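You operate a simulated robot arm through the tools that you are given. There is no shell and no other tool.

Carry out the task below with a simulated two-armed robot. There is one attempt and no reset: what you move stays moved.

TASK
Start the grey machine's drives, touch the holder down on the block, zero the read-out and wind back up.
Fine: pull the panel's stop out; one press each of its green ON and its ZERO button.

It is judged by the outcome, as a careful person would: the job done as asked, and still so three seconds after it is handed in. It fails if anything else is knocked over, pushed out of place, dropped, spilled or broken.

THE ROBOT
Two 7-joint arms with fingered hands on one trunk that stands fixed in place. Base frame: the origin is at the foot of the trunk, x ahead of it, y to its left, z up. Lengths are in cm, angles in rad, forces in N, time in s.
The left shoulder is at [5.9, 17.4, 106.5], the right one opposite. With the tool pointing down near the work surface each hand reaches from about 32 to 74 cm from the base axis, measured 20 degrees to its own side. Payload 3.8 kg a hand.
Tool frame (each hand has its own): the origin (TCP) lies between the finger pads and is the grasp point; the fingertips stand 2.6 cm ahead of it; z points along the fingers, y is the line along which they close. The gripper opens to 13.2 cm; its body begins 7.3 cm behind the TCP. The gripper is a hand of 3 fingers: y runs from the thumb to the fingers, the wrist lies at [0, 0, -22.4] in the tool frame.
Orientation is told as [roll, pitch, yaw] about the base's x, y, z axes, in that order, counted from this pose: with the fingers straight down and closing along the base's y, the tool's x points along the base's -x, its y along +y and its z along -z.

THE INTERFACE
- The arms move only by the tool arm_command. It takes "left_increments", "right_increments" or both (then of equal length, played together; a hand with none holds still); each is a list of rows, each an object of numbers (a shift or turn left out is 0): "wx", "wy", "wz": the turn, a rotation vector about the tool's x, y, z in rad; "dx", "dy", "dz": the shift along the tool's x, y, z in cm. In form: [{"wx": .., "wy": .., "wz": .., "dx": .., "dy": .., "dz": ..}, ...]. A call has 1 to 20 rows; each row is the pose to reach, as a shift and turn from the pose commanded when the call began, along the tool's axes at that moment. A row lasts 0.2 s, in which the tool goes at most 5 cm and 0.15 rad; a call with a longer step from one row to the next is refused whole. Where a pose cannot be reached the arm comes as near as it can. A force on the tool above 40 N (or 10 N above the force at the start of the call, whichever is more), or a blocked arm, ends the call early, and 0.2 s more pass. In this call time passes only in rows, and 0.2 s behind the last. It gives the time, the measured TCP pose, the force on the tool (base axes), the opening and the grip force at its end, in the units of the frame above (readings bear some noise), with the torque about the TCP (base axes, N m) and any sound that the robot's microphone picked up.
- Cameras (640 x 400 px; columns grow to the right, rows downward): "scene" is now at [17.75, -3.1, 98.21]; the picture's right is [-0.36, -0.93, 0.00], its down [0.08, -0.03, -1.00] and it looks along [0.93, -0.36, 0.08] (base axes); focal length 214 px, centre (320, 200). "left" rides on the left gripper at [-6.2, 0.3, -9.2] in its tool frame; the picture's right is [-0.05, -1.00, 0.00], its down [0.83, -0.04, -0.56] and it looks along [0.55, -0.03, 0.83] (tool axes); focal length 230 px, centre (320, 200). "right" rides on the right gripper at [6.2, 0.3, -9.2] in its tool frame; the picture's right is [-0.05, 1.00, 0.00], its down [-0.83, -0.04, -0.56] and it looks along [-0.55, -0.03, 0.83] (tool axes); focal length 230 px, centre (320, 200).
- get_image(camera): a new picture of that camera. The clock stands still meanwhile.
- raise_lower(by): moves the trunk up (or, below 0, down) by that many cm; the arms and the scene camera ride with it, the base frame stays. It gives what a move gives, with no picture.
- set_fingers(finger1, finger2, thumb_bend, hand): sets how far each is bent, from 0 (flat) to 1 (curled in); at 0.3 the hand is open as for a grip, at 0.7 the pads meet at the TCP. One left out holds its place. A second passes; each finger stops where it meets its share of the squeeze, and holds until it gets a number again. It is the only way to open and close the hand. It gives what a move gives, with no picture; readings hold the bend of each and the force on the fingers (four entries, about 0 where the hand has none), thumb and palm.
- turn_head(pan, tilt): turns the head with the scene camera to pan (to the left, within 1.047 rad either way) and tilt (down, from -0.506 to 1.204), counted from straight ahead of the robot (the tilt from the chest, where the trunk bows). It gives what a move gives.
- measure_at(camera, pixels): there is no depth. For up to 12 entries [column, row, z] of the newest picture of that camera ("zoom" is the newest enlarged one), the place [x, y] in the base frame at which the ray of that pixel passes the height z, good to about 0.3 cm. The clock stands still meanwhile.
- enlarge(camera, box): a new picture of the part [left, top, right, bottom] of that camera's present view, enlarged. The clock stands still meanwhile.
- sign_off(): hands the job in; it is judged then, once.

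Leave the grippers open and the arms clear of the work at the hand-in unless told otherwise.

The tools are called after "Emit:" by a JSON object that holds its "method" and its "body". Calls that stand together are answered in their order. arm_command: Moves the arms, as the interface text tells. Its arguments: {"type":"object","properties":{"left_increments":{"type":"array","items":{"type":"object","properties":{"wx":{"type":"number"},"wy":{"type":"number"},"wz":{"type":"number"},"dx":{"type":"number"},"dy":{"type":"number"},"dz":{"type":"number"}}}},"right_increments":{"type":"array","items":{"type":"object","properties":{"wx":{"type":"number"},"wy":{"type":"number"},"wz":{"type":"number"},"dx":{"type":"number"},"dy":{"type":"number"},"dz":{"type":"number"}}}}},"required":[]} The other tools are called the same way: raise_lower (by) moves the trunk up or down; set_fingers (finger1, finger2, thumb_bend, hand) moves the fingers one by one; turn_head (pan, tilt) turns the head that bears the scene camera; get_image (camera) takes a picture; measure_at (camera, pixels) gives the place at which the rays of pixels pass given heights; enlarge (camera, box) takes an enlarged picture of a part of a camera's view; sign_off () hands the job in.

At the start:

```text
clock: 0.0
left_tcp_pos: [50.75, -1.4, 110.08]
left_tcp_rot: [0.0, 0.003, 0.0]
left_force: [0.5, 0.0, -0.4]
left_ft_torque: [0.0, -0.02, -0.01]
left_grip_width: 13.19
left_grasp_force: 0.0
left_shape: jaw
left_bend: [0.3, 0.3, 0.3]
left_finger forces: [0.0, 0.1, 0.1, 0.1, 0.0, 0.0]
right_tcp_pos: [37.88, -42.67, 113.18]
right_tcp_rot: [0.0, -0.001, -0.003]
right_force: [-0.1, 0.1, -0.3]
right_ft_torque: [0.02, -0.01, -0.01]
right_grip_width: 13.2
right_grasp_force: 0.0
right_shape: jaw
right_bend: [0.3, 0.3, 0.3]
right_finger forces: [0.0, 0.0, 0.0, 0.0, 0.1, 0.0]
trunk travel left (down, up): [-37.5, 10.7]
head pan, tilt (commanded): [-0.367, -0.082]
```

scene: 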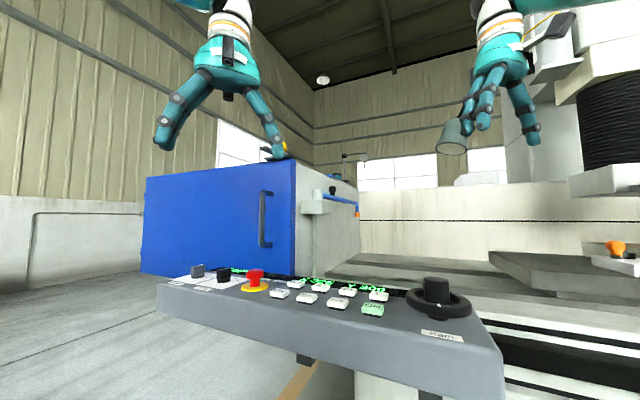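
right: 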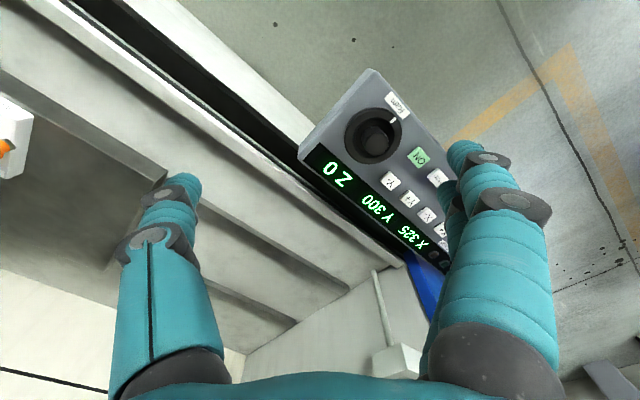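
left: 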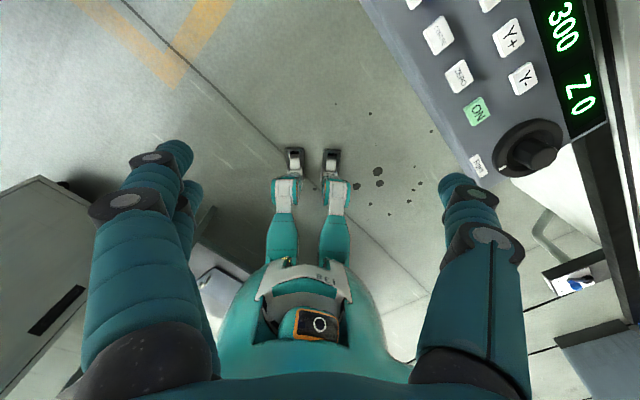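

I see a grey control panel with a red stop knob near (255,280), a row of white keys, a green ON key at (372,310), and a handwheel knob at (437,298). I'll take closer looks at the panel and at the machine.

Emit:
{"method": "enlarge", "body": {"camera": "scene", "box": [150, 240, 510, 400]}}

Emit:
{"method": "enlarge", "body": {"camera": "scene", "box": [400, 0, 640, 300]}}

Emit:
{"method": "enlarge", "body": {"camera": "left", "box": [360, 0, 640, 200]}}

Emit:
{"method": "enlarge", "body": {"camera": "right", "box": [280, 60, 480, 290]}}

```text
1.78 times, centred on (330, 320) of scene
```

zoom: 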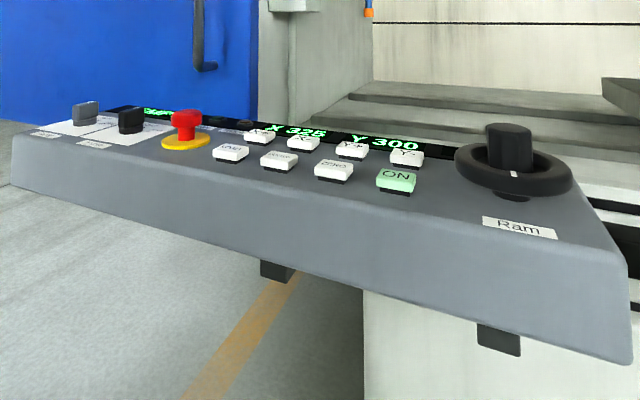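

```text
1.33 times, centred on (520, 150) of scene
```

zoom: 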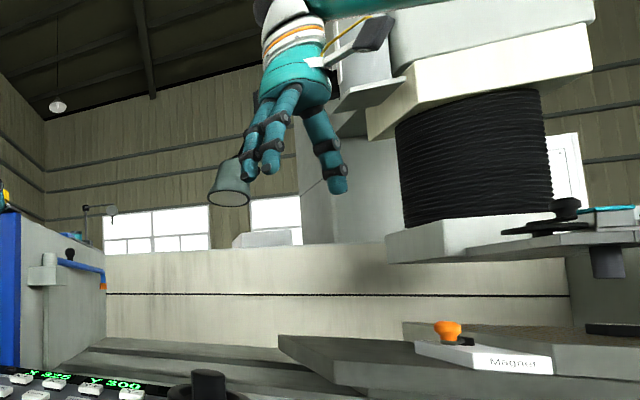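

```text
2.00 times, centred on (500, 100) of left
```

zoom: 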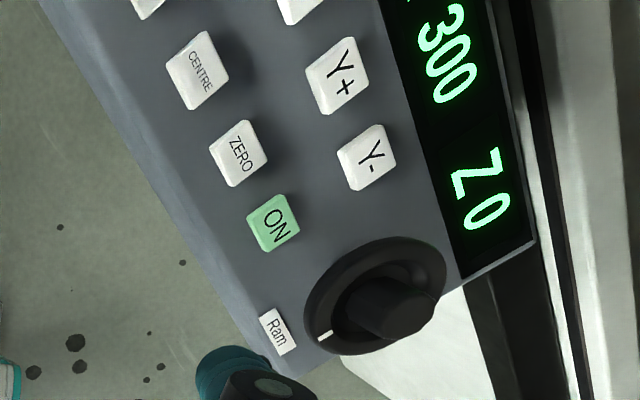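

```text
1.74 times, centred on (380, 175) of right
```

zoom: 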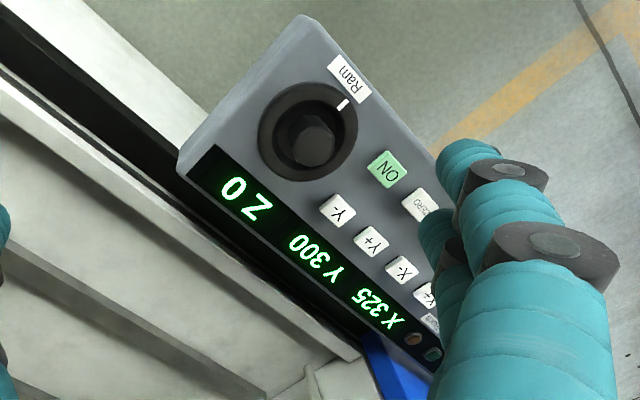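

The panel's front row reads (…), CENTRE, ZERO, ON; the dial is labelled "Ram". Next I turn the head to the right to see the machine's ram, holder and block.

Emit:
{"method": "turn_head", "body": {"pan": -0.9, "tilt": 0.15}}

Emit:
{"method": "get_image", "body": {"camera": "scene"}}

```text
clock: 1.0
left_tcp_pos: [50.73, -1.38, 110.18]
left_tcp_rot: [0.001, 0.0, 0.0]
left_force: [-0.2, -0.1, -0.9]
left_ft_torque: [0.0, 0.01, 0.03]
left_grip_width: 13.2
left_grasp_force: 0.1
left_shape: jaw
left_bend: [0.3, 0.3, 0.3]
left_finger forces: [0.1, 0.1, 0.0, 0.1, 0.1, 0.0]
right_tcp_pos: [37.98, -42.61, 113.2]
right_tcp_rot: [-0.001, 0.0, -0.001]
right_force: [-0.5, -0.4, 0.6]
right_ft_torque: [0.02, 0.0, -0.02]
right_grip_width: 13.2
right_grasp_force: 0.1
right_shape: jaw
right_bend: [0.3, 0.3, 0.3]
right_finger forces: [0.0, 0.0, 0.0, 0.0, 0.1, 0.0]
trunk travel left (down, up): [-37.5, 10.7]
head pan, tilt (commanded): [-0.901, 0.15]
```

```text
taken
```

scene: 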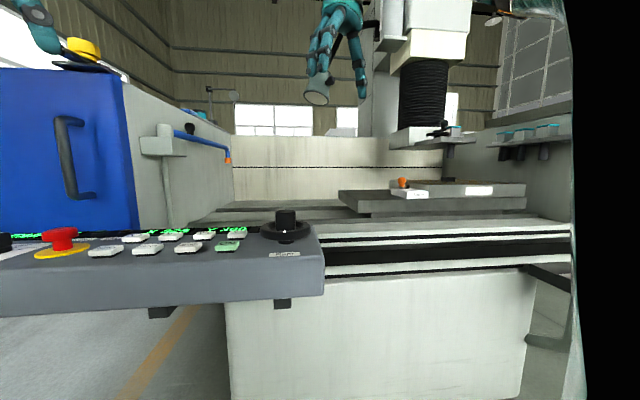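

The ram with its black bellows and a holder is at about (425,110); the table with the "Magnet" chuck is at about (450,190). I'll enlarge that part.

Emit:
{"method": "enlarge", "body": {"camera": "scene", "box": [340, 90, 560, 230]}}

Emit:
{"method": "enlarge", "body": {"camera": "scene", "box": [0, 180, 340, 320]}}

```text
2.86 times, centred on (450, 160) of scene
```

zoom: 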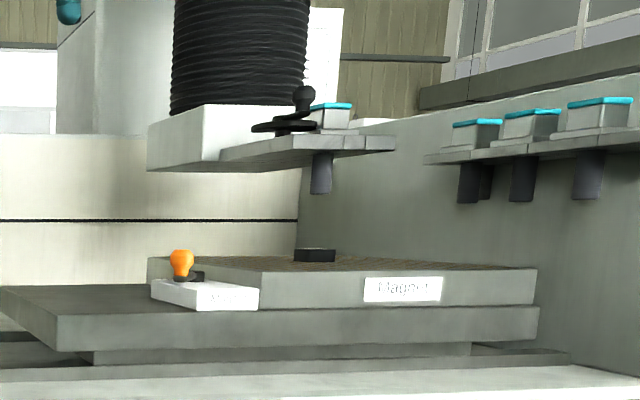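

```text
1.88 times, centred on (170, 250) of scene
```

zoom: 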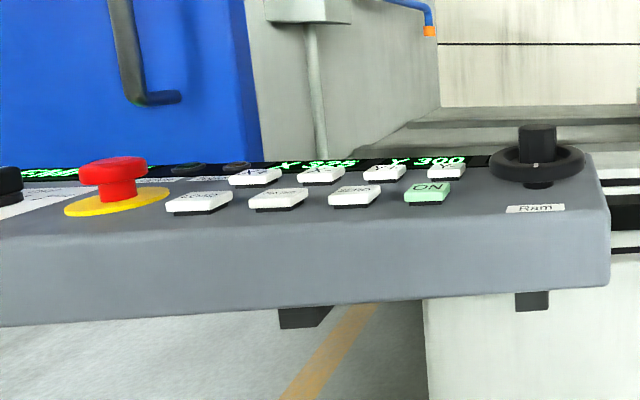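

The holder hangs above a small dark block on the magnet chuck. To locate the panel, I'll measure the ON key in three camera views at trial heights. First I'll refresh the pictures.

Emit:
{"method": "get_image", "body": {"camera": "left"}}

Emit:
{"method": "get_image", "body": {"camera": "right"}}

Emit:
{"method": "measure_at", "body": {"camera": "scene", "pixels": [[227, 246, 78], [227, 246, 80], [227, 246, 82], [227, 246, 84], [227, 246, 86], [286, 222, 84], [63, 238, 84]]}}

Emit:
{"method": "measure_at", "body": {"camera": "left", "pixels": [[476.5, 111, 78], [476.5, 111, 80], [476.5, 111, 82], [476.5, 111, 84], [476.5, 111, 86]]}}

Emit:
{"method": "measure_at", "body": {"camera": "right", "pixels": [[419, 156.6, 78], [419, 156.6, 80], [419, 156.6, 82], [419, 156.6, 84], [419, 156.6, 86]]}}

```text
taken
```

left: 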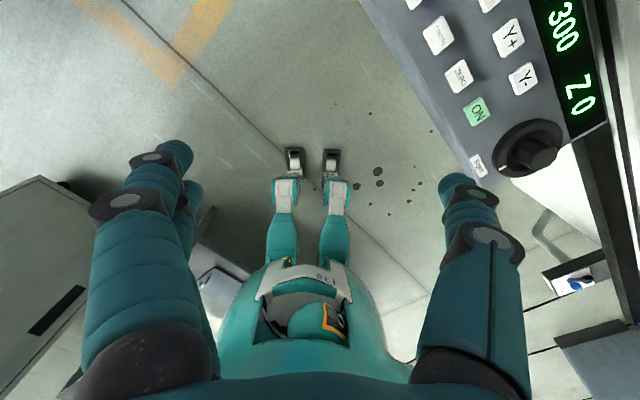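

```text
taken
```

right: 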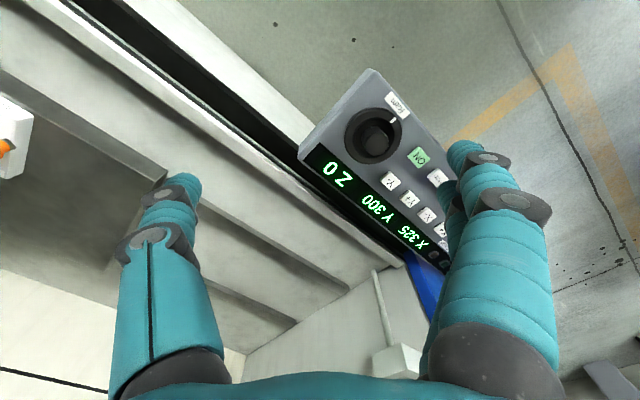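

```text
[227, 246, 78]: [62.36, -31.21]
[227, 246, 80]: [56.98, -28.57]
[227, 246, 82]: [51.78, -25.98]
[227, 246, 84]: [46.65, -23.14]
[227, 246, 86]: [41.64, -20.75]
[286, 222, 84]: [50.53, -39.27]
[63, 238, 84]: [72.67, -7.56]
```

```text
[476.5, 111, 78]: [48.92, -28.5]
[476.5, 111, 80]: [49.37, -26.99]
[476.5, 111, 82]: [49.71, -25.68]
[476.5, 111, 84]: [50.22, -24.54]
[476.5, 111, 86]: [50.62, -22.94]
```

```text
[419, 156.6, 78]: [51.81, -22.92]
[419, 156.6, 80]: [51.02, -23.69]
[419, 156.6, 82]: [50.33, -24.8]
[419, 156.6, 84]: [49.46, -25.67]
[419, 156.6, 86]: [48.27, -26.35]
```

The three views agree on the ON key at about (50, -25.2, 82.6). Now I measure the other keys with the left and right cameras.

Emit:
{"method": "measure_at", "body": {"camera": "left", "pixels": [[476.5, 111, 82.6], [459, 76, 82.6], [438, 35, 82.6], [523, 78, 82.6], [508, 38, 82.6], [478, 165, 82.6], [477, 189, 82], [606, 122, 82], [540, 150, 86], [502, 168, 84]]}}

Emit:
{"method": "measure_at", "body": {"camera": "right", "pixels": [[419, 156.6, 82.6], [437, 177, 82.6], [390, 180, 82.6], [410, 199, 82.6], [427, 215, 82.6], [398, 104, 82.6], [376, 138, 86], [300, 150, 82], [370, 70, 82], [392, 119, 84]]}}

Emit:
{"method": "measure_at", "body": {"camera": "scene", "pixels": [[227, 246, 82.6], [188, 248, 82.6], [148, 250, 82.6], [105, 251, 82.6], [237, 234, 82.6], [204, 234, 82.6], [286, 213, 88], [62, 233, 86], [62, 250, 82], [285, 253, 82]]}}

```text
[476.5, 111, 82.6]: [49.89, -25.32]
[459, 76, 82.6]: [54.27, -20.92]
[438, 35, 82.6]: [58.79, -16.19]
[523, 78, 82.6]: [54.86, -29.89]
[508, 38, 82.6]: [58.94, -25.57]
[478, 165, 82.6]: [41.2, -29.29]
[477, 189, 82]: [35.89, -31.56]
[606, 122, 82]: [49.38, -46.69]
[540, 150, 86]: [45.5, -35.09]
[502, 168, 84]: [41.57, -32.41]
```

```text
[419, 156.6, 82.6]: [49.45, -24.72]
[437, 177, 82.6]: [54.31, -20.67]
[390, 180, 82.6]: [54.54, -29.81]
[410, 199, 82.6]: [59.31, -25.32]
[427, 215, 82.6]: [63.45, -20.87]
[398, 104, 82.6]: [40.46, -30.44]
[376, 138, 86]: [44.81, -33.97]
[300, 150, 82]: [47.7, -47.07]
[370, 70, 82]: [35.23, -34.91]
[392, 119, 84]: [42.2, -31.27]
```

```text
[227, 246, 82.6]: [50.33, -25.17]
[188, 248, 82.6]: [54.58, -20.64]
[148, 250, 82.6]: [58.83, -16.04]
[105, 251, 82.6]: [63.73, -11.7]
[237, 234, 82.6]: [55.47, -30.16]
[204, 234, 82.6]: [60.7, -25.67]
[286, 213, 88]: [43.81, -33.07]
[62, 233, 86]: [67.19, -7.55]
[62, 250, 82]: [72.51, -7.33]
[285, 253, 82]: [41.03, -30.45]
```

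All panel features lie on one level plane around z 82.6; the rows run along the (0.7, 0.7) direction. I'll now turn the head to see the left part of the panel (stop knob, switches, displays).

Emit:
{"method": "turn_head", "body": {"pan": -0.25, "tilt": 0.35}}

Emit:
{"method": "get_image", "body": {"camera": "scene"}}

Emit:
{"method": "enlarge", "body": {"camera": "scene", "box": [160, 120, 420, 280]}}

```text
clock: 2.0
left_tcp_pos: [50.81, -1.33, 110.03]
left_tcp_rot: [0.0, -0.001, 0.0]
left_force: [-0.5, -0.7, -0.6]
left_ft_torque: [-0.01, -0.01, 0.02]
left_grip_width: 13.2
left_grasp_force: 0.1
left_shape: jaw
left_bend: [0.3, 0.3, 0.3]
left_finger forces: [0.0, 0.0, 0.1, 0.0, 0.0, 0.1]
right_tcp_pos: [37.99, -42.78, 113.19]
right_tcp_rot: [-0.001, 0.0, -0.002]
right_force: [-0.1, 0.0, -0.4]
right_ft_torque: [-0.02, -0.01, 0.02]
right_grip_width: 13.19
right_grasp_force: 0.0
right_shape: jaw
right_bend: [0.3, 0.3, 0.3]
right_finger forces: [0.1, 0.0, 0.0, 0.0, 0.0, 0.0]
trunk travel left (down, up): [-37.5, 10.7]
head pan, tilt (commanded): [-0.25, 0.351]
```

```text
taken
```

scene: 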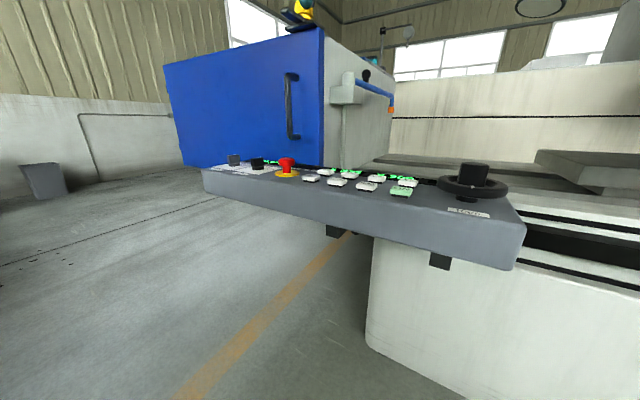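

```text
2.46 times, centred on (290, 200) of scene
```

zoom: 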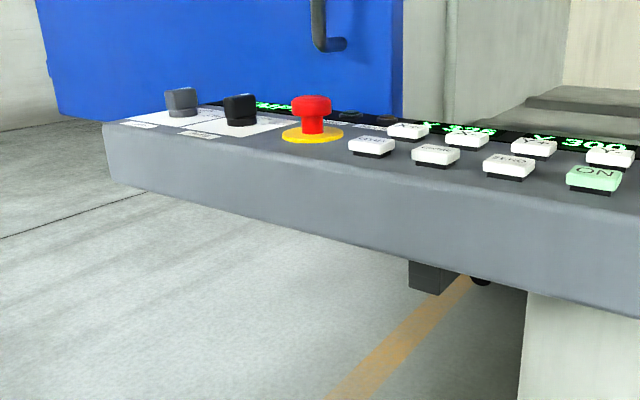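

The stop is a red mushroom on a yellow disc with its stem showing, at zoom (311,110). I'll move the left hand away to the left, and bring the right hand over to the robot's side of the panel, high up, so its camera looks down on the panel.

Emit:
{"method": "arm_command", "body": {"left_increments": [{"dx": 1.5, "dy": 4}, {"dx": 3, "dy": 8}, {"dx": 4.5, "dy": 12}, {"dx": 6, "dy": 16}, {"dx": 7.5, "dy": 20}, {"dx": 9, "dy": 24}, {"dx": 10.5, "dy": 28}], "right_increments": [{"dx": -0.3, "dy": 4}, {"dx": -0.6, "dy": 8}, {"dx": -0.9, "dy": 12}, {"dx": -1.2, "dy": 16}, {"dx": -1.5, "dy": 20}, {"dx": -1.8, "dy": 24}, {"dx": -2, "dy": 27}]}}

Emit:
{"method": "get_image", "body": {"camera": "right"}}

Emit:
{"method": "get_image", "body": {"camera": "scene"}}

```text
clock: 3.6
left_tcp_pos: [40.29, 26.65, 109.96]
left_tcp_rot: [0.001, 0.002, 0.0]
left_force: [0.3, 0.5, -0.2]
left_ft_torque: [0.0, 0.0, 0.0]
left_grip_width: 13.18
left_grasp_force: 0.0
left_shape: jaw
left_bend: [0.3, 0.3, 0.3]
left_finger forces: [0.1, 0.0, 0.0, 0.0, 0.1, 0.0]
right_tcp_pos: [40.07, -15.47, 113.24]
right_tcp_rot: [0.0, 0.001, -0.007]
right_force: [0.1, 0.0, 0.7]
right_ft_torque: [0.01, 0.04, -0.02]
right_grip_width: 13.2
right_grasp_force: 0.0
right_shape: jaw
right_bend: [0.3, 0.3, 0.3]
right_finger forces: [0.1, 0.0, 0.0, 0.0, 0.0, 0.1]
trunk travel left (down, up): [-37.5, 10.7]
head pan, tilt (commanded): [-0.25, 0.351]
```

```text
taken
```

right: 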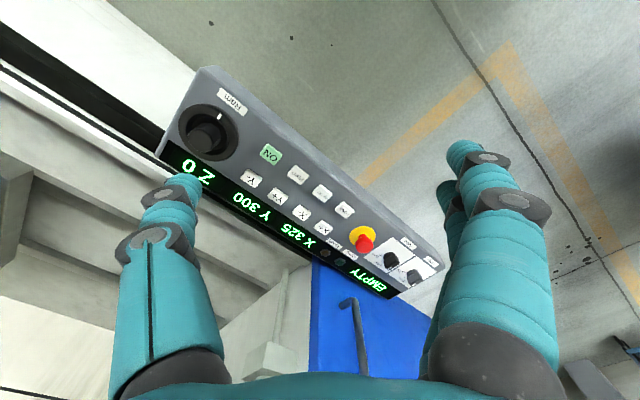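

```text
taken
```

scene: 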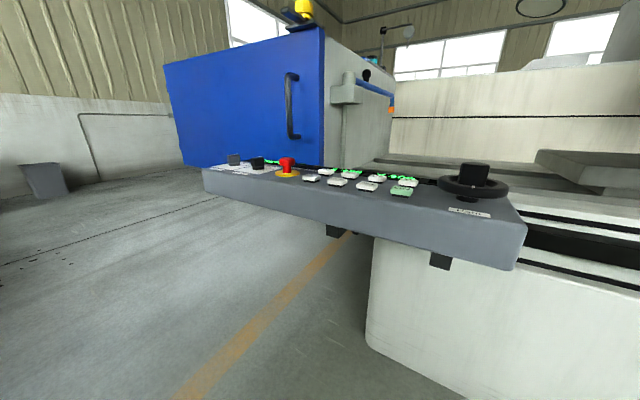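

Now the whole panel is in view from above. I'll enlarge the halves of it.

Emit:
{"method": "enlarge", "body": {"camera": "right", "box": [290, 180, 450, 300]}}

Emit:
{"method": "measure_at", "body": {"camera": "zoom", "pixels": [[320, 200, 82.6]]}}

Emit:
{"method": "enlarge", "body": {"camera": "right", "box": [150, 60, 370, 240]}}

```text
3.33 times, centred on (370, 240) of right
```

zoom: 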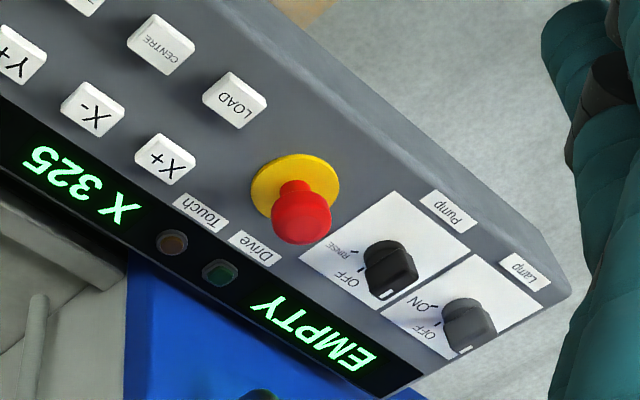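

```text
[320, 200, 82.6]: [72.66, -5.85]
```

```text
2.22 times, centred on (260, 150) of right
```

zoom: 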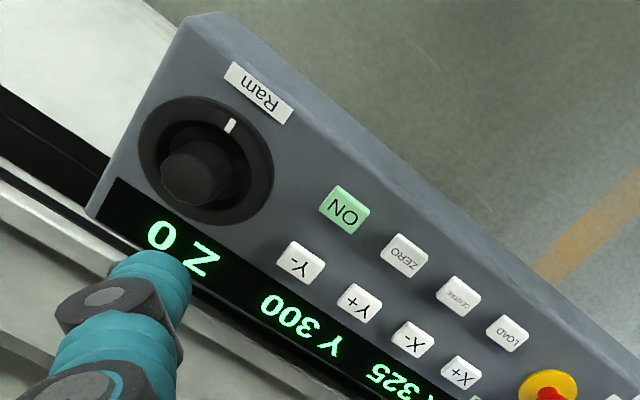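

The panel has "Touch" and "Drive" lamps (both dark now), a status display "EMPTY", Pump and Lamp switches (not to be touched). I measure the stop's cap from both the right camera and the scene camera.

Emit:
{"method": "enlarge", "body": {"camera": "right", "box": [330, 215, 390, 265]}}

Emit:
{"method": "enlarge", "body": {"camera": "scene", "box": [250, 130, 330, 190]}}

```text
8.00 times, centred on (360, 240) of right
```

zoom: 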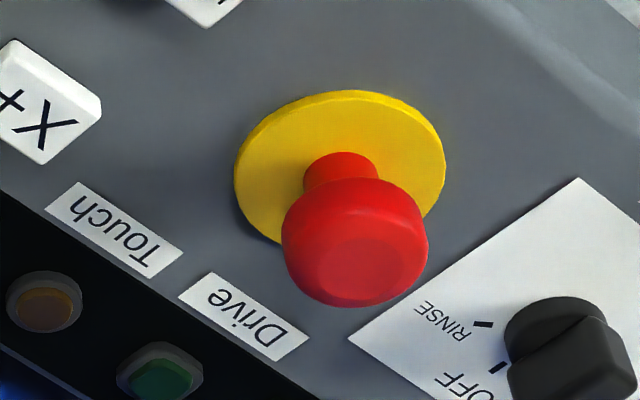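

```text
6.67 times, centred on (290, 160) of scene
```

zoom: 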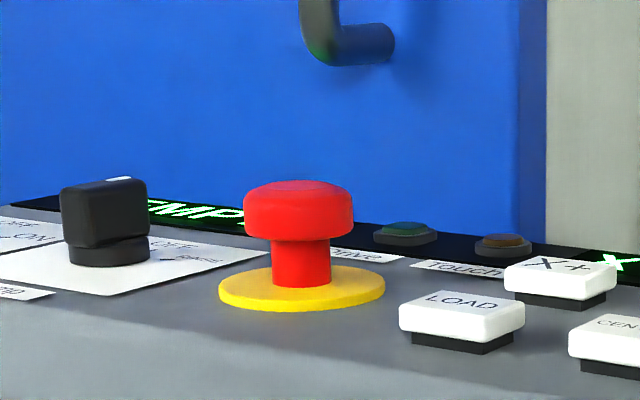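

Measuring disc centre and cap in both views (right camera: disc (362.5,236), cap top (365,248); scene: disc (287.3,173.2), cap (286.7,161.8)).

Emit:
{"method": "measure_at", "body": {"camera": "right", "pixels": [[362.5, 235.9, 81], [362.5, 235.9, 81.5], [362.5, 235.9, 82], [365.3, 247.8, 84], [365.3, 247.8, 85], [365.3, 247.8, 86], [365.3, 247.8, 87], [215, 115, 82.6], [270, 153, 82.6], [297, 174, 82.6]]}}

Emit:
{"method": "measure_at", "body": {"camera": "scene", "pixels": [[287.3, 173.2, 81], [287.3, 173.2, 81.5], [287.3, 173.2, 82], [286.7, 161.8, 83], [286.7, 161.8, 84], [286.7, 161.8, 85], [286.7, 161.8, 86], [286.9, 158.3, 85], [286.9, 158.3, 86], [286.9, 158.3, 87]]}}

```text
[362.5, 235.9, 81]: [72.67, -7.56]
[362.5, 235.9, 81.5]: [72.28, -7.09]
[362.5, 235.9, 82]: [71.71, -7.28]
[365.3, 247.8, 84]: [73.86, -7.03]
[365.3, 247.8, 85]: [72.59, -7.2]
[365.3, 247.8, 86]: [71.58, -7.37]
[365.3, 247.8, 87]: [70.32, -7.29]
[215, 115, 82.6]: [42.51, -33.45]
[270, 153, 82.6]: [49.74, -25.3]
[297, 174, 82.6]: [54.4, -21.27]
```

```text
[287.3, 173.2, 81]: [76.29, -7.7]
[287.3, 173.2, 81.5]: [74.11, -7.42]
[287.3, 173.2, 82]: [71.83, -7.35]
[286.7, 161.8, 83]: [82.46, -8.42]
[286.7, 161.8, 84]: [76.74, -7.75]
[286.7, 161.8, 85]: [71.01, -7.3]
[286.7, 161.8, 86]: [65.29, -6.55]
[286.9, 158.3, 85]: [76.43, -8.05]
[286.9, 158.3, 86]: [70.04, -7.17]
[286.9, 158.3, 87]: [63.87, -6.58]
```

The stop's axis is at about (71.8, -7.3), disc top z≈82, cap z≈84–85.8, about 4.3 cm wide. That is far out, so I'll lean the tool. First I half close the right hand to see the opening it gives.

Emit:
{"method": "set_fingers", "body": {"hand": "right", "finger1": 0.48, "finger2": 0.48, "thumb_bend": 0.48}}

Emit:
{"method": "get_image", "body": {"camera": "right"}}

```text
clock: 4.6
left_tcp_pos: [40.22, 26.64, 109.89]
left_tcp_rot: [0.001, 0.001, 0.001]
left_force: [0.7, 0.1, 0.5]
left_ft_torque: [0.02, 0.01, 0.02]
left_grip_width: 13.2
left_grasp_force: 0.1
left_shape: jaw
left_bend: [0.3, 0.3, 0.3]
left_finger forces: [0.0, 0.0, 0.0, 0.0, 0.0, 0.0]
right_tcp_pos: [39.93, -15.48, 113.23]
right_tcp_rot: [0.001, -0.002, -0.002]
right_force: [-0.1, 0.8, 0.4]
right_ft_torque: [0.0, 0.01, -0.02]
right_grip_width: 7.5
right_grasp_force: 0.0
right_shape: fingers
right_bend: [0.48, 0.48, 0.48]
right_finger forces: [0.1, 0.1, 0.0, 0.1, 0.1, 0.0]
trunk travel left (down, up): [-37.5, 10.7]
head pan, tilt (commanded): [-0.25, 0.351]
```

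```text
taken
```

right: 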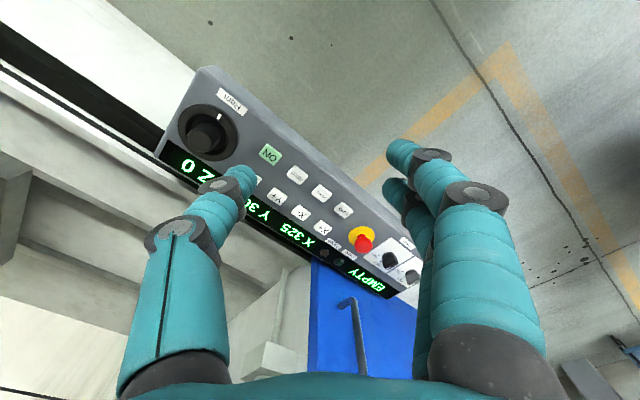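

Opening 7.5 cm. Now I move the right hand toward the stop, high, leaning the tool 0.5 rad (fingers pointing forward-down).

Emit:
{"method": "arm_command", "body": {"right_increments": [{"dx": -3.2, "dy": 1.0, "dz": 1.6, "wy": -0.0625}, {"dx": -6.4, "dy": 2.0, "dz": 3.2, "wy": -0.125}, {"dx": -9.6, "dy": 3.0, "dz": 4.8, "wy": -0.1875}, {"dx": -12.8, "dy": 4.0, "dz": 6.4, "wy": -0.25}, {"dx": -16, "dy": 5.0, "dz": 8, "wy": -0.3125}, {"dx": -19.2, "dy": 6.0, "dz": 9.6, "wy": -0.375}, {"dx": -22.4, "dy": 7.0, "dz": 11.2, "wy": -0.4375}, {"dx": -25.6, "dy": 8.2, "dz": 13, "wy": -0.5}]}}

Emit:
{"method": "get_image", "body": {"camera": "right"}}

Emit:
{"method": "get_image", "body": {"camera": "scene"}}

```text
clock: 6.4
left_tcp_pos: [40.31, 26.73, 109.92]
left_tcp_rot: [0.001, 0.001, 0.0]
left_force: [0.2, -0.2, -1.0]
left_ft_torque: [0.02, 0.01, -0.02]
left_grip_width: 13.18
left_grasp_force: 0.1
left_shape: jaw
left_bend: [0.3, 0.3, 0.3]
left_finger forces: [0.1, 0.0, 0.1, 0.0, 0.1, 0.0]
right_tcp_pos: [58.35, -19.54, 101.24]
right_tcp_rot: [0.0, -0.436, -0.001]
right_force: [0.4, 0.7, -0.5]
right_ft_torque: [-0.04, 0.01, 0.0]
right_grip_width: 7.44
right_grasp_force: 0.0
right_shape: fingers
right_bend: [0.48, 0.48, 0.48]
right_finger forces: [0.0, 0.1, 0.1, 0.1, 0.0, 0.1]
right hand out of reach, approached as far as the arm can: row 1, 2, 3, 4, 5, 6, 7, 8
trunk travel left (down, up): [-37.5, 10.7]
head pan, tilt (commanded): [-0.25, 0.351]
```

```text
taken
```

right: 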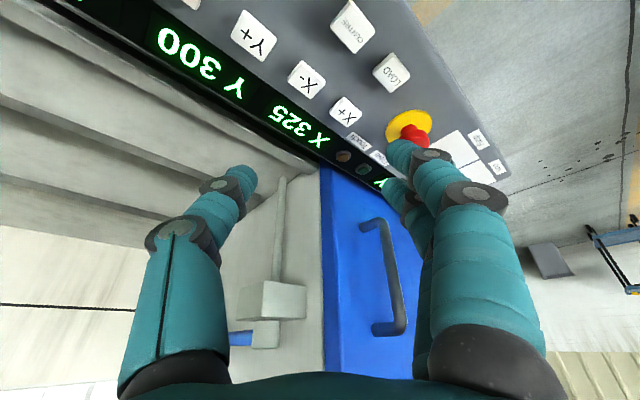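

```text
taken
```

scene: 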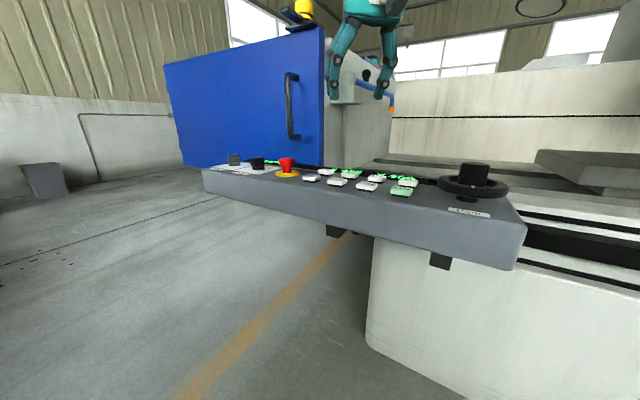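

The arm reports it couldn't reach the pose exactly (ended at (58.4, -19.5, 101.2) instead of about (65.5, -7.3, 100.2)). High poses may be the limit; I'll go 4 cm straight down, still well above the panel, and read again.

Emit:
{"method": "arm_command", "body": {"right_increments": [{"dx": 0.95, "dz": 1.75}, {"dx": 1.9, "dz": 3.5}, {"dx": 1.9, "dz": 3.5}, {"dx": 1.9, "dz": 3.5}]}}

```text
clock: 7.4
left_tcp_pos: [40.29, 26.63, 110.05]
left_tcp_rot: [-0.001, 0.002, 0.0]
left_force: [0.8, -0.1, 0.6]
left_ft_torque: [-0.02, 0.0, 0.02]
left_grip_width: 13.19
left_grasp_force: 0.1
left_shape: jaw
left_bend: [0.3, 0.3, 0.3]
left_finger forces: [0.1, 0.0, 0.0, 0.0, 0.0, 0.0]
right_tcp_pos: [58.32, -19.67, 97.36]
right_tcp_rot: [0.002, -0.436, -0.004]
right_force: [0.6, 0.4, -0.2]
right_ft_torque: [0.02, 0.0, 0.0]
right_grip_width: 7.44
right_grasp_force: 0.0
right_shape: fingers
right_bend: [0.48, 0.48, 0.48]
right_finger forces: [0.0, 0.0, 0.0, 0.1, 0.0, 0.1]
trunk travel left (down, up): [-37.5, 10.7]
head pan, tilt (commanded): [-0.25, 0.351]
```

The commanded pose is now the one actually reached, and this move was exact. I try sideways: +y 4 cm.

Emit:
{"method": "arm_command", "body": {"right_increments": [{"dy": 2}, {"dy": 4}, {"dy": 4}]}}

```text
clock: 8.2
left_tcp_pos: [40.24, 26.67, 109.96]
left_tcp_rot: [0.001, 0.001, 0.001]
left_force: [-0.9, 0.0, 0.3]
left_ft_torque: [0.01, 0.0, 0.0]
left_grip_width: 13.18
left_grasp_force: 0.0
left_shape: jaw
left_bend: [0.3, 0.3, 0.3]
left_finger forces: [0.0, 0.0, 0.1, 0.0, 0.0, 0.1]
right_tcp_pos: [58.21, -18.84, 97.22]
right_tcp_rot: [-0.001, -0.436, -0.003]
right_force: [-0.1, 0.7, 0.2]
right_ft_torque: [0.04, 0.0, 0.02]
right_grip_width: 7.45
right_grasp_force: 0.1
right_shape: fingers
right_bend: [0.48, 0.48, 0.48]
right_finger forces: [0.0, 0.1, 0.1, 0.0, 0.0, 0.0]
right hand out of reach, approached as far as the arm can: row 1, 2, 3
trunk travel left (down, up): [-37.5, 10.7]
head pan, tilt (commanded): [-0.25, 0.351]
```

Sideways motion stops at y≈-18.8 with this wrist attitude. I try turning the hand about the vertical (yaw +0.3) while shifting +y.

Emit:
{"method": "arm_command", "body": {"right_increments": [{"dy": 1, "wx": -0.042, "wz": -0.09}, {"dy": 2, "wx": -0.085, "wz": -0.181}, {"dy": 3, "wx": -0.127, "wz": -0.272}, {"dy": 3, "wx": -0.127, "wz": -0.272}]}}

```text
clock: 9.2
left_tcp_pos: [40.17, 26.65, 109.97]
left_tcp_rot: [0.0, 0.0, -0.002]
left_force: [-0.3, 0.4, 0.1]
left_ft_torque: [0.04, 0.01, -0.02]
left_grip_width: 13.18
left_grasp_force: 0.0
left_shape: jaw
left_bend: [0.3, 0.3, 0.3]
left_finger forces: [0.0, 0.1, 0.0, 0.0, 0.1, 0.0]
right_tcp_pos: [58.02, -15.93, 97.32]
right_tcp_rot: [0.0, -0.438, 0.299]
right_force: [-0.2, -0.1, 1.2]
right_ft_torque: [0.0, -0.04, 0.01]
right_grip_width: 7.46
right_grasp_force: 0.0
right_shape: fingers
right_bend: [0.48, 0.48, 0.48]
right_finger forces: [0.1, 0.0, 0.0, 0.0, 0.1, 0.0]
right hand out of reach, approached as far as the arm can: row 3
trunk travel left (down, up): [-37.5, 10.7]
head pan, tilt (commanded): [-0.25, 0.351]
```

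Yaw helps. I continue with yaw to 0.6 while moving towards a hover point about 8 cm back from the stop along the tool: (69, -9.2, 92).

Emit:
{"method": "arm_command", "body": {"right_increments": [{"dx": 0, "dy": 0, "dz": 0, "wx": -0.0635, "wz": -0.136}, {"dx": -2.28, "dy": 0.79, "dz": 2.5, "wx": -0.127, "wz": -0.272}, {"dx": -4.56, "dy": 1.58, "dz": 5.0, "wx": -0.127, "wz": -0.272}, {"dx": -6.84, "dy": 2.36, "dz": 7.5, "wx": -0.127, "wz": -0.272}, {"dx": -9.11, "dy": 3.15, "dz": 10.0, "wx": -0.127, "wz": -0.272}, {"dx": -9.11, "dy": 3.15, "dz": 10.0, "wx": -0.127, "wz": -0.272}]}}

Emit:
{"method": "get_image", "body": {"camera": "right"}}

Emit:
{"method": "get_image", "body": {"camera": "scene"}}

```text
clock: 10.6
left_tcp_pos: [40.33, 26.64, 109.96]
left_tcp_rot: [0.0, 0.0, -0.002]
left_force: [0.4, -0.8, 0.3]
left_ft_torque: [0.01, -0.01, 0.03]
left_grip_width: 13.18
left_grasp_force: 0.0
left_shape: jaw
left_bend: [0.3, 0.3, 0.3]
left_finger forces: [0.0, 0.0, 0.0, 0.0, 0.0, 0.0]
right_tcp_pos: [61.56, -18.48, 94.63]
right_tcp_rot: [0.001, -0.439, 0.597]
right_force: [0.0, -0.8, 0.2]
right_ft_torque: [-0.01, 0.01, 0.01]
right_grip_width: 7.49
right_grasp_force: 0.1
right_shape: fingers
right_bend: [0.48, 0.48, 0.48]
right_finger forces: [0.0, 0.0, 0.0, 0.0, 0.0, 0.0]
right hand out of reach, approached as far as the arm can: row 2, 3, 4, 5, 6
trunk travel left (down, up): [-37.5, 10.7]
head pan, tilt (commanded): [-0.25, 0.351]
```

```text
taken
```

right: 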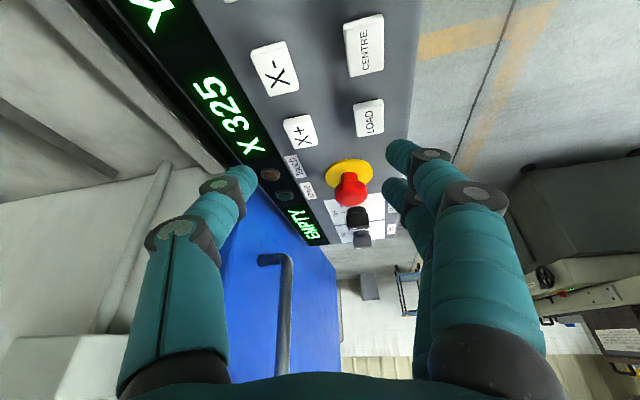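

```text
taken
```

scene: 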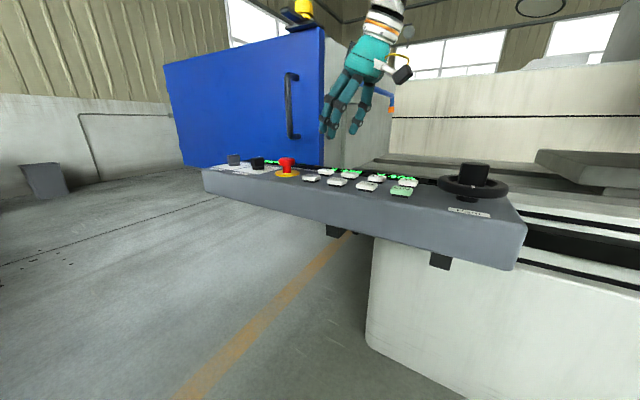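

The stop (red) is now ahead of the fingers at (350,190) in the right camera. The wrist seems limited inward, so a larger lean may help. I tilt further about the tool's y (to about 0.8 rad) in place and check.

Emit:
{"method": "arm_command", "body": {"right_increments": [{"wy": -0.12}, {"wy": -0.24}, {"wy": -0.36}, {"wy": -0.36}]}}

```text
clock: 11.6
left_tcp_pos: [40.36, 26.61, 110.03]
left_tcp_rot: [-0.001, 0.0, -0.001]
left_force: [0.5, 0.4, 0.3]
left_ft_torque: [-0.01, 0.0, 0.03]
left_grip_width: 13.2
left_grasp_force: 0.1
left_shape: jaw
left_bend: [0.3, 0.3, 0.3]
left_finger forces: [0.0, 0.0, 0.2, 0.0, 0.0, 0.0]
right_tcp_pos: [61.35, -18.73, 94.36]
right_tcp_rot: [0.001, -0.796, 0.596]
right_force: [-0.1, 0.5, -0.5]
right_ft_torque: [-0.01, 0.01, 0.01]
right_grip_width: 7.48
right_grasp_force: 0.0
right_shape: fingers
right_bend: [0.48, 0.48, 0.48]
right_finger forces: [0.0, 0.0, 0.0, 0.0, 0.0, 0.0]
trunk travel left (down, up): [-37.5, 10.7]
head pan, tilt (commanded): [-0.25, 0.351]
```

Tilt reached. Now I move half-way toward the hover point over the stop.

Emit:
{"method": "arm_command", "body": {"right_increments": [{"dx": -0.93, "dy": 0.9, "dz": 2.35}, {"dx": -1.87, "dy": 1.8, "dz": 4.7}, {"dx": -1.87, "dy": 1.8, "dz": 4.7}]}}

```text
clock: 12.4
left_tcp_pos: [40.15, 26.67, 110.02]
left_tcp_rot: [0.0, 0.0, 0.0]
left_force: [0.2, -0.3, -0.6]
left_ft_torque: [0.0, -0.03, -0.03]
left_grip_width: 13.21
left_grasp_force: 0.1
left_shape: jaw
left_bend: [0.3, 0.3, 0.3]
left_finger forces: [0.0, 0.0, 0.0, 0.0, 0.0, 0.0]
right_tcp_pos: [64.02, -14.75, 92.41]
right_tcp_rot: [0.0, -0.798, 0.597]
right_force: [0.0, -0.1, -0.5]
right_ft_torque: [-0.03, -0.01, -0.03]
right_grip_width: 7.49
right_grasp_force: 0.1
right_shape: fingers
right_bend: [0.48, 0.48, 0.48]
right_finger forces: [0.1, 0.0, 0.0, 0.0, 0.1, 0.0]
trunk travel left (down, up): [-37.5, 10.7]
head pan, tilt (commanded): [-0.25, 0.351]
```

The move was exact. I go on to the hover point.

Emit:
{"method": "arm_command", "body": {"right_increments": [{"dx": -0.93, "dy": 0.9, "dz": 2.35}, {"dx": -1.87, "dy": 1.8, "dz": 4.7}, {"dx": -1.87, "dy": 1.8, "dz": 4.7}]}}

Emit:
{"method": "get_image", "body": {"camera": "right"}}

Emit:
{"method": "get_image", "body": {"camera": "scene"}}

```text
clock: 13.2
left_tcp_pos: [40.25, 26.52, 109.99]
left_tcp_rot: [0.0, -0.001, 0.0]
left_force: [0.3, -0.4, -0.1]
left_ft_torque: [-0.03, 0.0, 0.02]
left_grip_width: 13.16
left_grasp_force: 0.0
left_shape: jaw
left_bend: [0.3, 0.3, 0.3]
left_finger forces: [0.1, 0.1, 0.1, 0.0, 0.0, 0.0]
right_tcp_pos: [64.72, -13.85, 91.35]
right_tcp_rot: [0.0, -0.797, 0.597]
right_force: [-0.2, -0.2, -0.7]
right_ft_torque: [-0.01, 0.01, 0.03]
right_grip_width: 7.45
right_grasp_force: 0.2
right_shape: fingers
right_bend: [0.48, 0.48, 0.48]
right_finger forces: [0.1, 0.1, 0.0, 0.1, 0.0, 0.0]
right hand out of reach, approached as far as the arm can: row 1, 2, 3
trunk travel left (down, up): [-37.5, 10.7]
head pan, tilt (commanded): [-0.25, 0.351]
```

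```text
taken
```

right: 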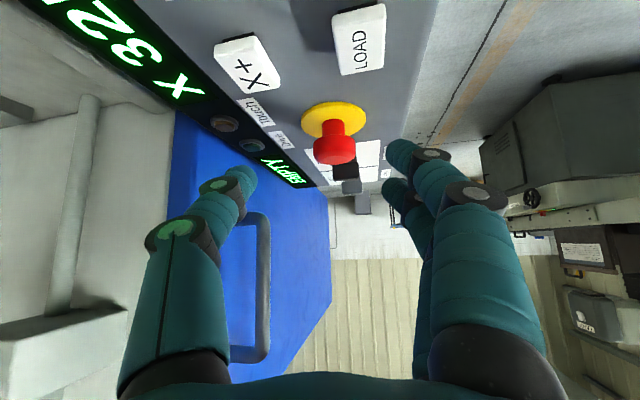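

```text
taken
```

scene: 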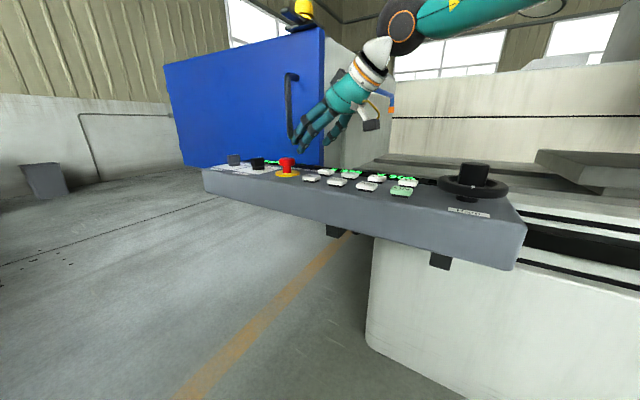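

The arm again hits a limit, with the stop at (335,150) in the right camera. I'll look at the arm's own shape (elbow) with the head turned right.

Emit:
{"method": "turn_head", "body": {"pan": -0.8, "tilt": -0.1}}

Emit:
{"method": "get_image", "body": {"camera": "scene"}}

```text
clock: 14.2
left_tcp_pos: [40.27, 26.64, 109.96]
left_tcp_rot: [0.002, 0.001, -0.001]
left_force: [-0.4, -0.3, 0.1]
left_ft_torque: [-0.03, -0.01, 0.0]
left_grip_width: 13.2
left_grasp_force: 0.1
left_shape: jaw
left_bend: [0.3, 0.3, 0.3]
left_finger forces: [0.0, 0.1, 0.0, 0.1, 0.0, 0.0]
right_tcp_pos: [64.58, -13.74, 91.56]
right_tcp_rot: [0.0, -0.797, 0.6]
right_force: [-0.6, 0.2, 0.6]
right_ft_torque: [0.02, 0.02, 0.0]
right_grip_width: 7.47
right_grasp_force: 0.1
right_shape: fingers
right_bend: [0.48, 0.48, 0.48]
right_finger forces: [0.0, 0.0, 0.0, 0.0, 0.0, 0.0]
trunk travel left (down, up): [-37.5, 10.7]
head pan, tilt (commanded): [-0.799, -0.099]
```

```text
taken
```

scene: 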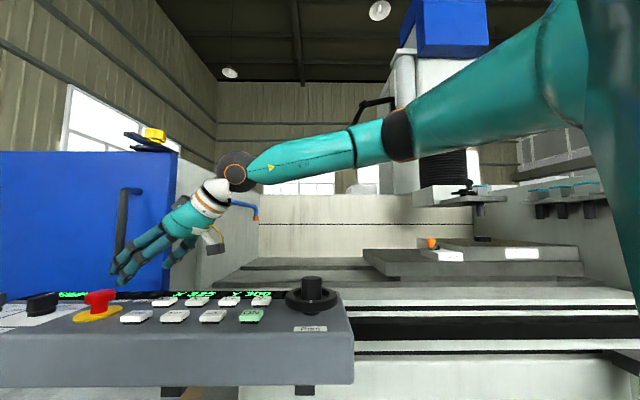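

The elbow is raised out to the right, at about head-camera height. I'll raise the trunk by 10 cm so the hand sits lower relative to the shoulder (the hand rides up too, well clear of everything), then bring the hand down and test reach again.

Emit:
{"method": "raise_lower", "body": {"by": 10}}

Emit:
{"method": "arm_command", "body": {"right_increments": [{"dx": 1.79, "dz": 1.75}, {"dx": 3.58, "dz": 3.5}, {"dx": 5.36, "dz": 5.24}, {"dx": 7.15, "dz": 6.99}, {"dx": 7.15, "dz": 6.99}]}}

```text
clock: 15.5
left_tcp_pos: [40.18, 26.67, 119.87]
left_tcp_rot: [-0.001, 0.005, 0.0]
left_force: [-0.3, -0.1, -1.6]
left_ft_torque: [-0.01, 0.02, 0.0]
left_grip_width: 13.18
left_grasp_force: 0.1
left_shape: jaw
left_bend: [0.3, 0.3, 0.3]
left_finger forces: [0.1, 0.1, 0.0, 0.0, 0.1, 0.0]
right_tcp_pos: [61.51, -13.93, 120.6]
right_tcp_rot: [-0.333, -1.029, 0.865]
right_force: [0.1, 0.8, -1.3]
right_ft_torque: [0.0, 0.04, 0.02]
right_grip_width: 7.45
right_grasp_force: 0.1
right_shape: fingers
right_bend: [0.48, 0.48, 0.48]
right_finger forces: [0.1, 0.1, 0.0, 0.0, 0.0, 0.0]
trunk travel left (down, up): [-47.5, 0.7]
head pan, tilt (commanded): [-0.799, -0.099]
```

```text
clock: 16.7
left_tcp_pos: [40.08, 26.58, 119.89]
left_tcp_rot: [0.0, 0.001, -0.001]
left_force: [0.6, 0.5, 0.3]
left_ft_torque: [0.02, 0.02, 0.01]
left_grip_width: 13.19
left_grasp_force: 0.1
left_shape: jaw
left_bend: [0.3, 0.3, 0.3]
left_finger forces: [0.0, 0.1, 0.1, 0.0, 0.1, 0.0]
right_tcp_pos: [61.96, -15.9, 112.29]
right_tcp_rot: [-0.337, -1.03, 0.87]
right_force: [0.0, 0.2, 0.6]
right_ft_torque: [-0.04, -0.01, -0.02]
right_grip_width: 7.47
right_grasp_force: 0.0
right_shape: fingers
right_bend: [0.48, 0.48, 0.48]
right_finger forces: [0.0, 0.1, 0.0, 0.0, 0.0, 0.0]
right hand out of reach, approached as far as the arm can: row 1, 2, 3, 4, 5
trunk travel left (down, up): [-47.5, 0.7]
head pan, tilt (commanded): [-0.799, -0.099]
```

The trunk lift changed the right arm's attitude more than expected (TCP now (62, -15.9, 112)). I'll look at the arm before doing more.

Emit:
{"method": "get_image", "body": {"camera": "scene"}}

Emit:
{"method": "get_image", "body": {"camera": "right"}}

```text
taken
```

scene: 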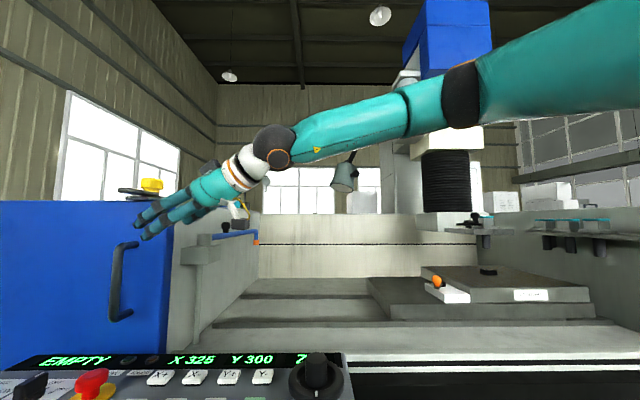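

```text
taken
```

right: 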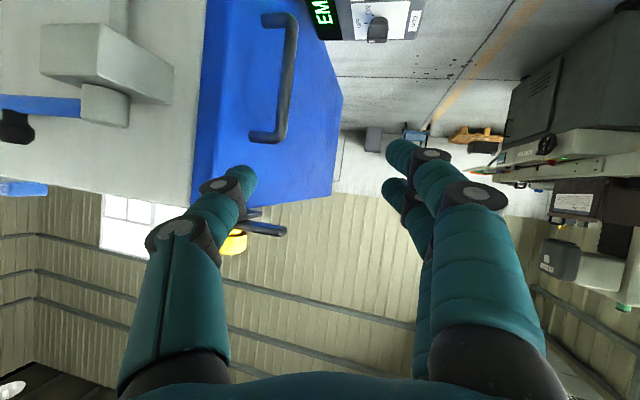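

The arm looks nearly straight. I'll check where the head camera is now (two rays at two heights), to know whether the trunk only rose or also bowed.

Emit:
{"method": "measure_at", "body": {"camera": "scene", "pixels": [[100, 350, 85], [100, 350, 45], [500, 350, 85], [500, 350, 45], [320, 390, 85], [320, 390, 45]]}}

```text
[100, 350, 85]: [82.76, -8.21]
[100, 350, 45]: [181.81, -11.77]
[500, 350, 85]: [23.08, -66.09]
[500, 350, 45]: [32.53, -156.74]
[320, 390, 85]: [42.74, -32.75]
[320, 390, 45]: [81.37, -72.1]
```

The trunk simply rose. The elbow is up and out, which is a poor posture. I'll bring the right hand back to an easy pose (fingers straight down, over (50,-30,105)) so the arm can settle differently with the trunk up.

Emit:
{"method": "arm_command", "body": {"right_increments": [{"dx": 1.58, "dy": -0.39, "dz": -1.15, "wx": 0.0154, "wy": 0.107, "wz": 0.0612}, {"dx": 3.16, "dy": -0.79, "dz": -2.29, "wx": 0.0308, "wy": 0.214, "wz": 0.1224}, {"dx": 4.74, "dy": -1.18, "dz": -3.44, "wx": 0.0462, "wy": 0.321, "wz": 0.1836}, {"dx": 6.32, "dy": -1.57, "dz": -4.58, "wx": 0.0616, "wy": 0.428, "wz": 0.2448}, {"dx": 7.9, "dy": -1.97, "dz": -5.73, "wx": 0.077, "wy": 0.535, "wz": 0.306}, {"dx": 9.48, "dy": -2.36, "dz": -6.88, "wx": 0.0924, "wy": 0.642, "wz": 0.367}, {"dx": 11.06, "dy": -2.75, "dz": -8.02, "wx": 0.1078, "wy": 0.749, "wz": 0.428}, {"dx": 12.64, "dy": -3.14, "dz": -9.17, "wx": 0.1232, "wy": 0.856, "wz": 0.49}, {"dx": 14.22, "dy": -3.54, "dz": -10.31, "wx": 0.1386, "wy": 0.963, "wz": 0.551}, {"dx": 15.8, "dy": -3.93, "dz": -11.46, "wx": 0.154, "wy": 1.0715, "wz": 0.612}, {"dx": 15.8, "dy": -3.93, "dz": -11.46, "wx": 0.154, "wy": 1.0715, "wz": 0.612}]}}

Emit:
{"method": "get_image", "body": {"camera": "scene"}}

```text
clock: 19.1
left_tcp_pos: [40.2, 26.61, 120.14]
left_tcp_rot: [0.002, 0.002, 0.001]
left_force: [-0.1, 1.0, -0.4]
left_ft_torque: [0.02, 0.08, 0.0]
left_grip_width: 13.19
left_grasp_force: 0.1
left_shape: jaw
left_bend: [0.3, 0.3, 0.3]
left_finger forces: [0.0, 0.0, 0.1, 0.0, 0.0, 0.1]
right_tcp_pos: [49.04, -30.48, 105.0]
right_tcp_rot: [0.0, 0.001, -0.004]
right_force: [0.4, -0.5, 0.1]
right_ft_torque: [-0.02, -0.01, 0.01]
right_grip_width: 7.46
right_grasp_force: 0.2
right_shape: fingers
right_bend: [0.48, 0.48, 0.48]
right_finger forces: [0.0, 0.0, 0.1, 0.1, 0.0, 0.0]
right hand out of reach, approached as far as the arm can: row 10, 11
trunk travel left (down, up): [-47.5, 0.7]
head pan, tilt (commanded): [-0.799, -0.099]
```

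```text
taken
```

scene: 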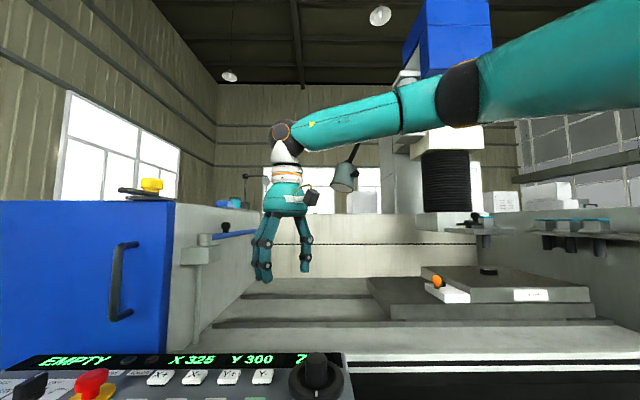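

Fingers are straight down at (49,-30.5,105). I descend 9 cm (fingertips then at about 93, above the dial's top ≈88) and then test forward reach.

Emit:
{"method": "arm_command", "body": {"right_increments": [{"dz": 3}, {"dz": 6}, {"dz": 9}, {"dz": 9, "dx": -3}, {"dz": 9, "dx": -6}, {"dz": 9, "dx": -9}, {"dz": 9, "dx": -12}, {"dz": 9, "dx": -12}]}}

Emit:
{"method": "get_image", "body": {"camera": "scene"}}

```text
clock: 20.9
left_tcp_pos: [40.22, 26.66, 119.96]
left_tcp_rot: [-0.001, 0.0, 0.0]
left_force: [0.4, -0.1, -0.3]
left_ft_torque: [0.01, -0.03, 0.0]
left_grip_width: 13.19
left_grasp_force: 0.1
left_shape: jaw
left_bend: [0.3, 0.3, 0.3]
left_finger forces: [0.1, 0.1, 0.0, 0.1, 0.0, 0.1]
right_tcp_pos: [49.31, -34.56, 99.12]
right_tcp_rot: [-0.002, 0.0, -0.001]
right_force: [0.2, 0.3, -0.5]
right_ft_torque: [0.0, 0.01, 0.0]
right_grip_width: 7.47
right_grasp_force: 0.0
right_shape: fingers
right_bend: [0.48, 0.48, 0.48]
right_finger forces: [0.0, 0.0, 0.1, 0.0, 0.0, 0.0]
right hand out of reach, approached as far as the arm can: row 1, 2, 3, 4, 5, 6, 7, 8
trunk travel left (down, up): [-47.5, 0.7]
head pan, tilt (commanded): [-0.799, -0.099]
```

```text
taken
```

scene: 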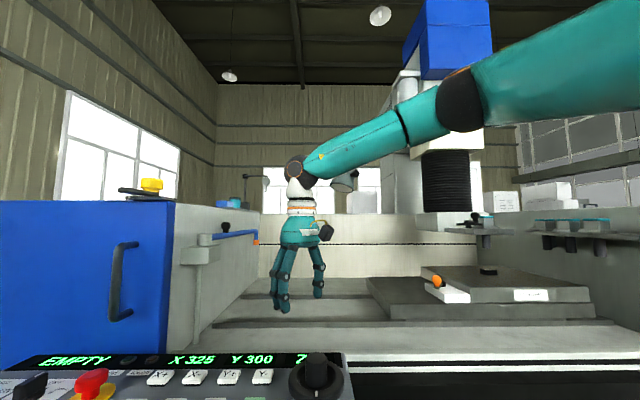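

Going down was limited too, so this elbow posture with yaw 0 is the obstacle. I test turning the hand about the vertical (yaw +0.45) and then lowering.

Emit:
{"method": "arm_command", "body": {"right_increments": [{"wz": -0.14}, {"wz": -0.28}, {"wz": -0.42}, {"wz": -0.5}, {"wz": -0.5, "dz": 2}, {"wz": -0.5, "dz": 4}, {"wz": -0.5, "dz": 4}]}}

```text
clock: 22.5
left_tcp_pos: [40.2, 26.71, 119.98]
left_tcp_rot: [0.001, -0.001, 0.001]
left_force: [-0.4, -0.3, 0.4]
left_ft_torque: [0.01, 0.0, 0.0]
left_grip_width: 13.18
left_grasp_force: 0.0
left_shape: jaw
left_bend: [0.3, 0.3, 0.3]
left_finger forces: [0.0, 0.1, 0.0, 0.0, 0.0, 0.1]
right_tcp_pos: [48.25, -34.86, 95.54]
right_tcp_rot: [0.001, 0.001, 0.499]
right_force: [0.3, 0.1, -0.6]
right_ft_torque: [-0.02, -0.02, -0.01]
right_grip_width: 7.44
right_grasp_force: 0.1
right_shape: fingers
right_bend: [0.48, 0.48, 0.48]
right_finger forces: [0.1, 0.0, 0.1, 0.1, 0.1, 0.0]
right hand out of reach, approached as far as the arm can: row 5, 6, 7
trunk travel left (down, up): [-47.5, 0.7]
head pan, tilt (commanded): [-0.799, -0.099]
```

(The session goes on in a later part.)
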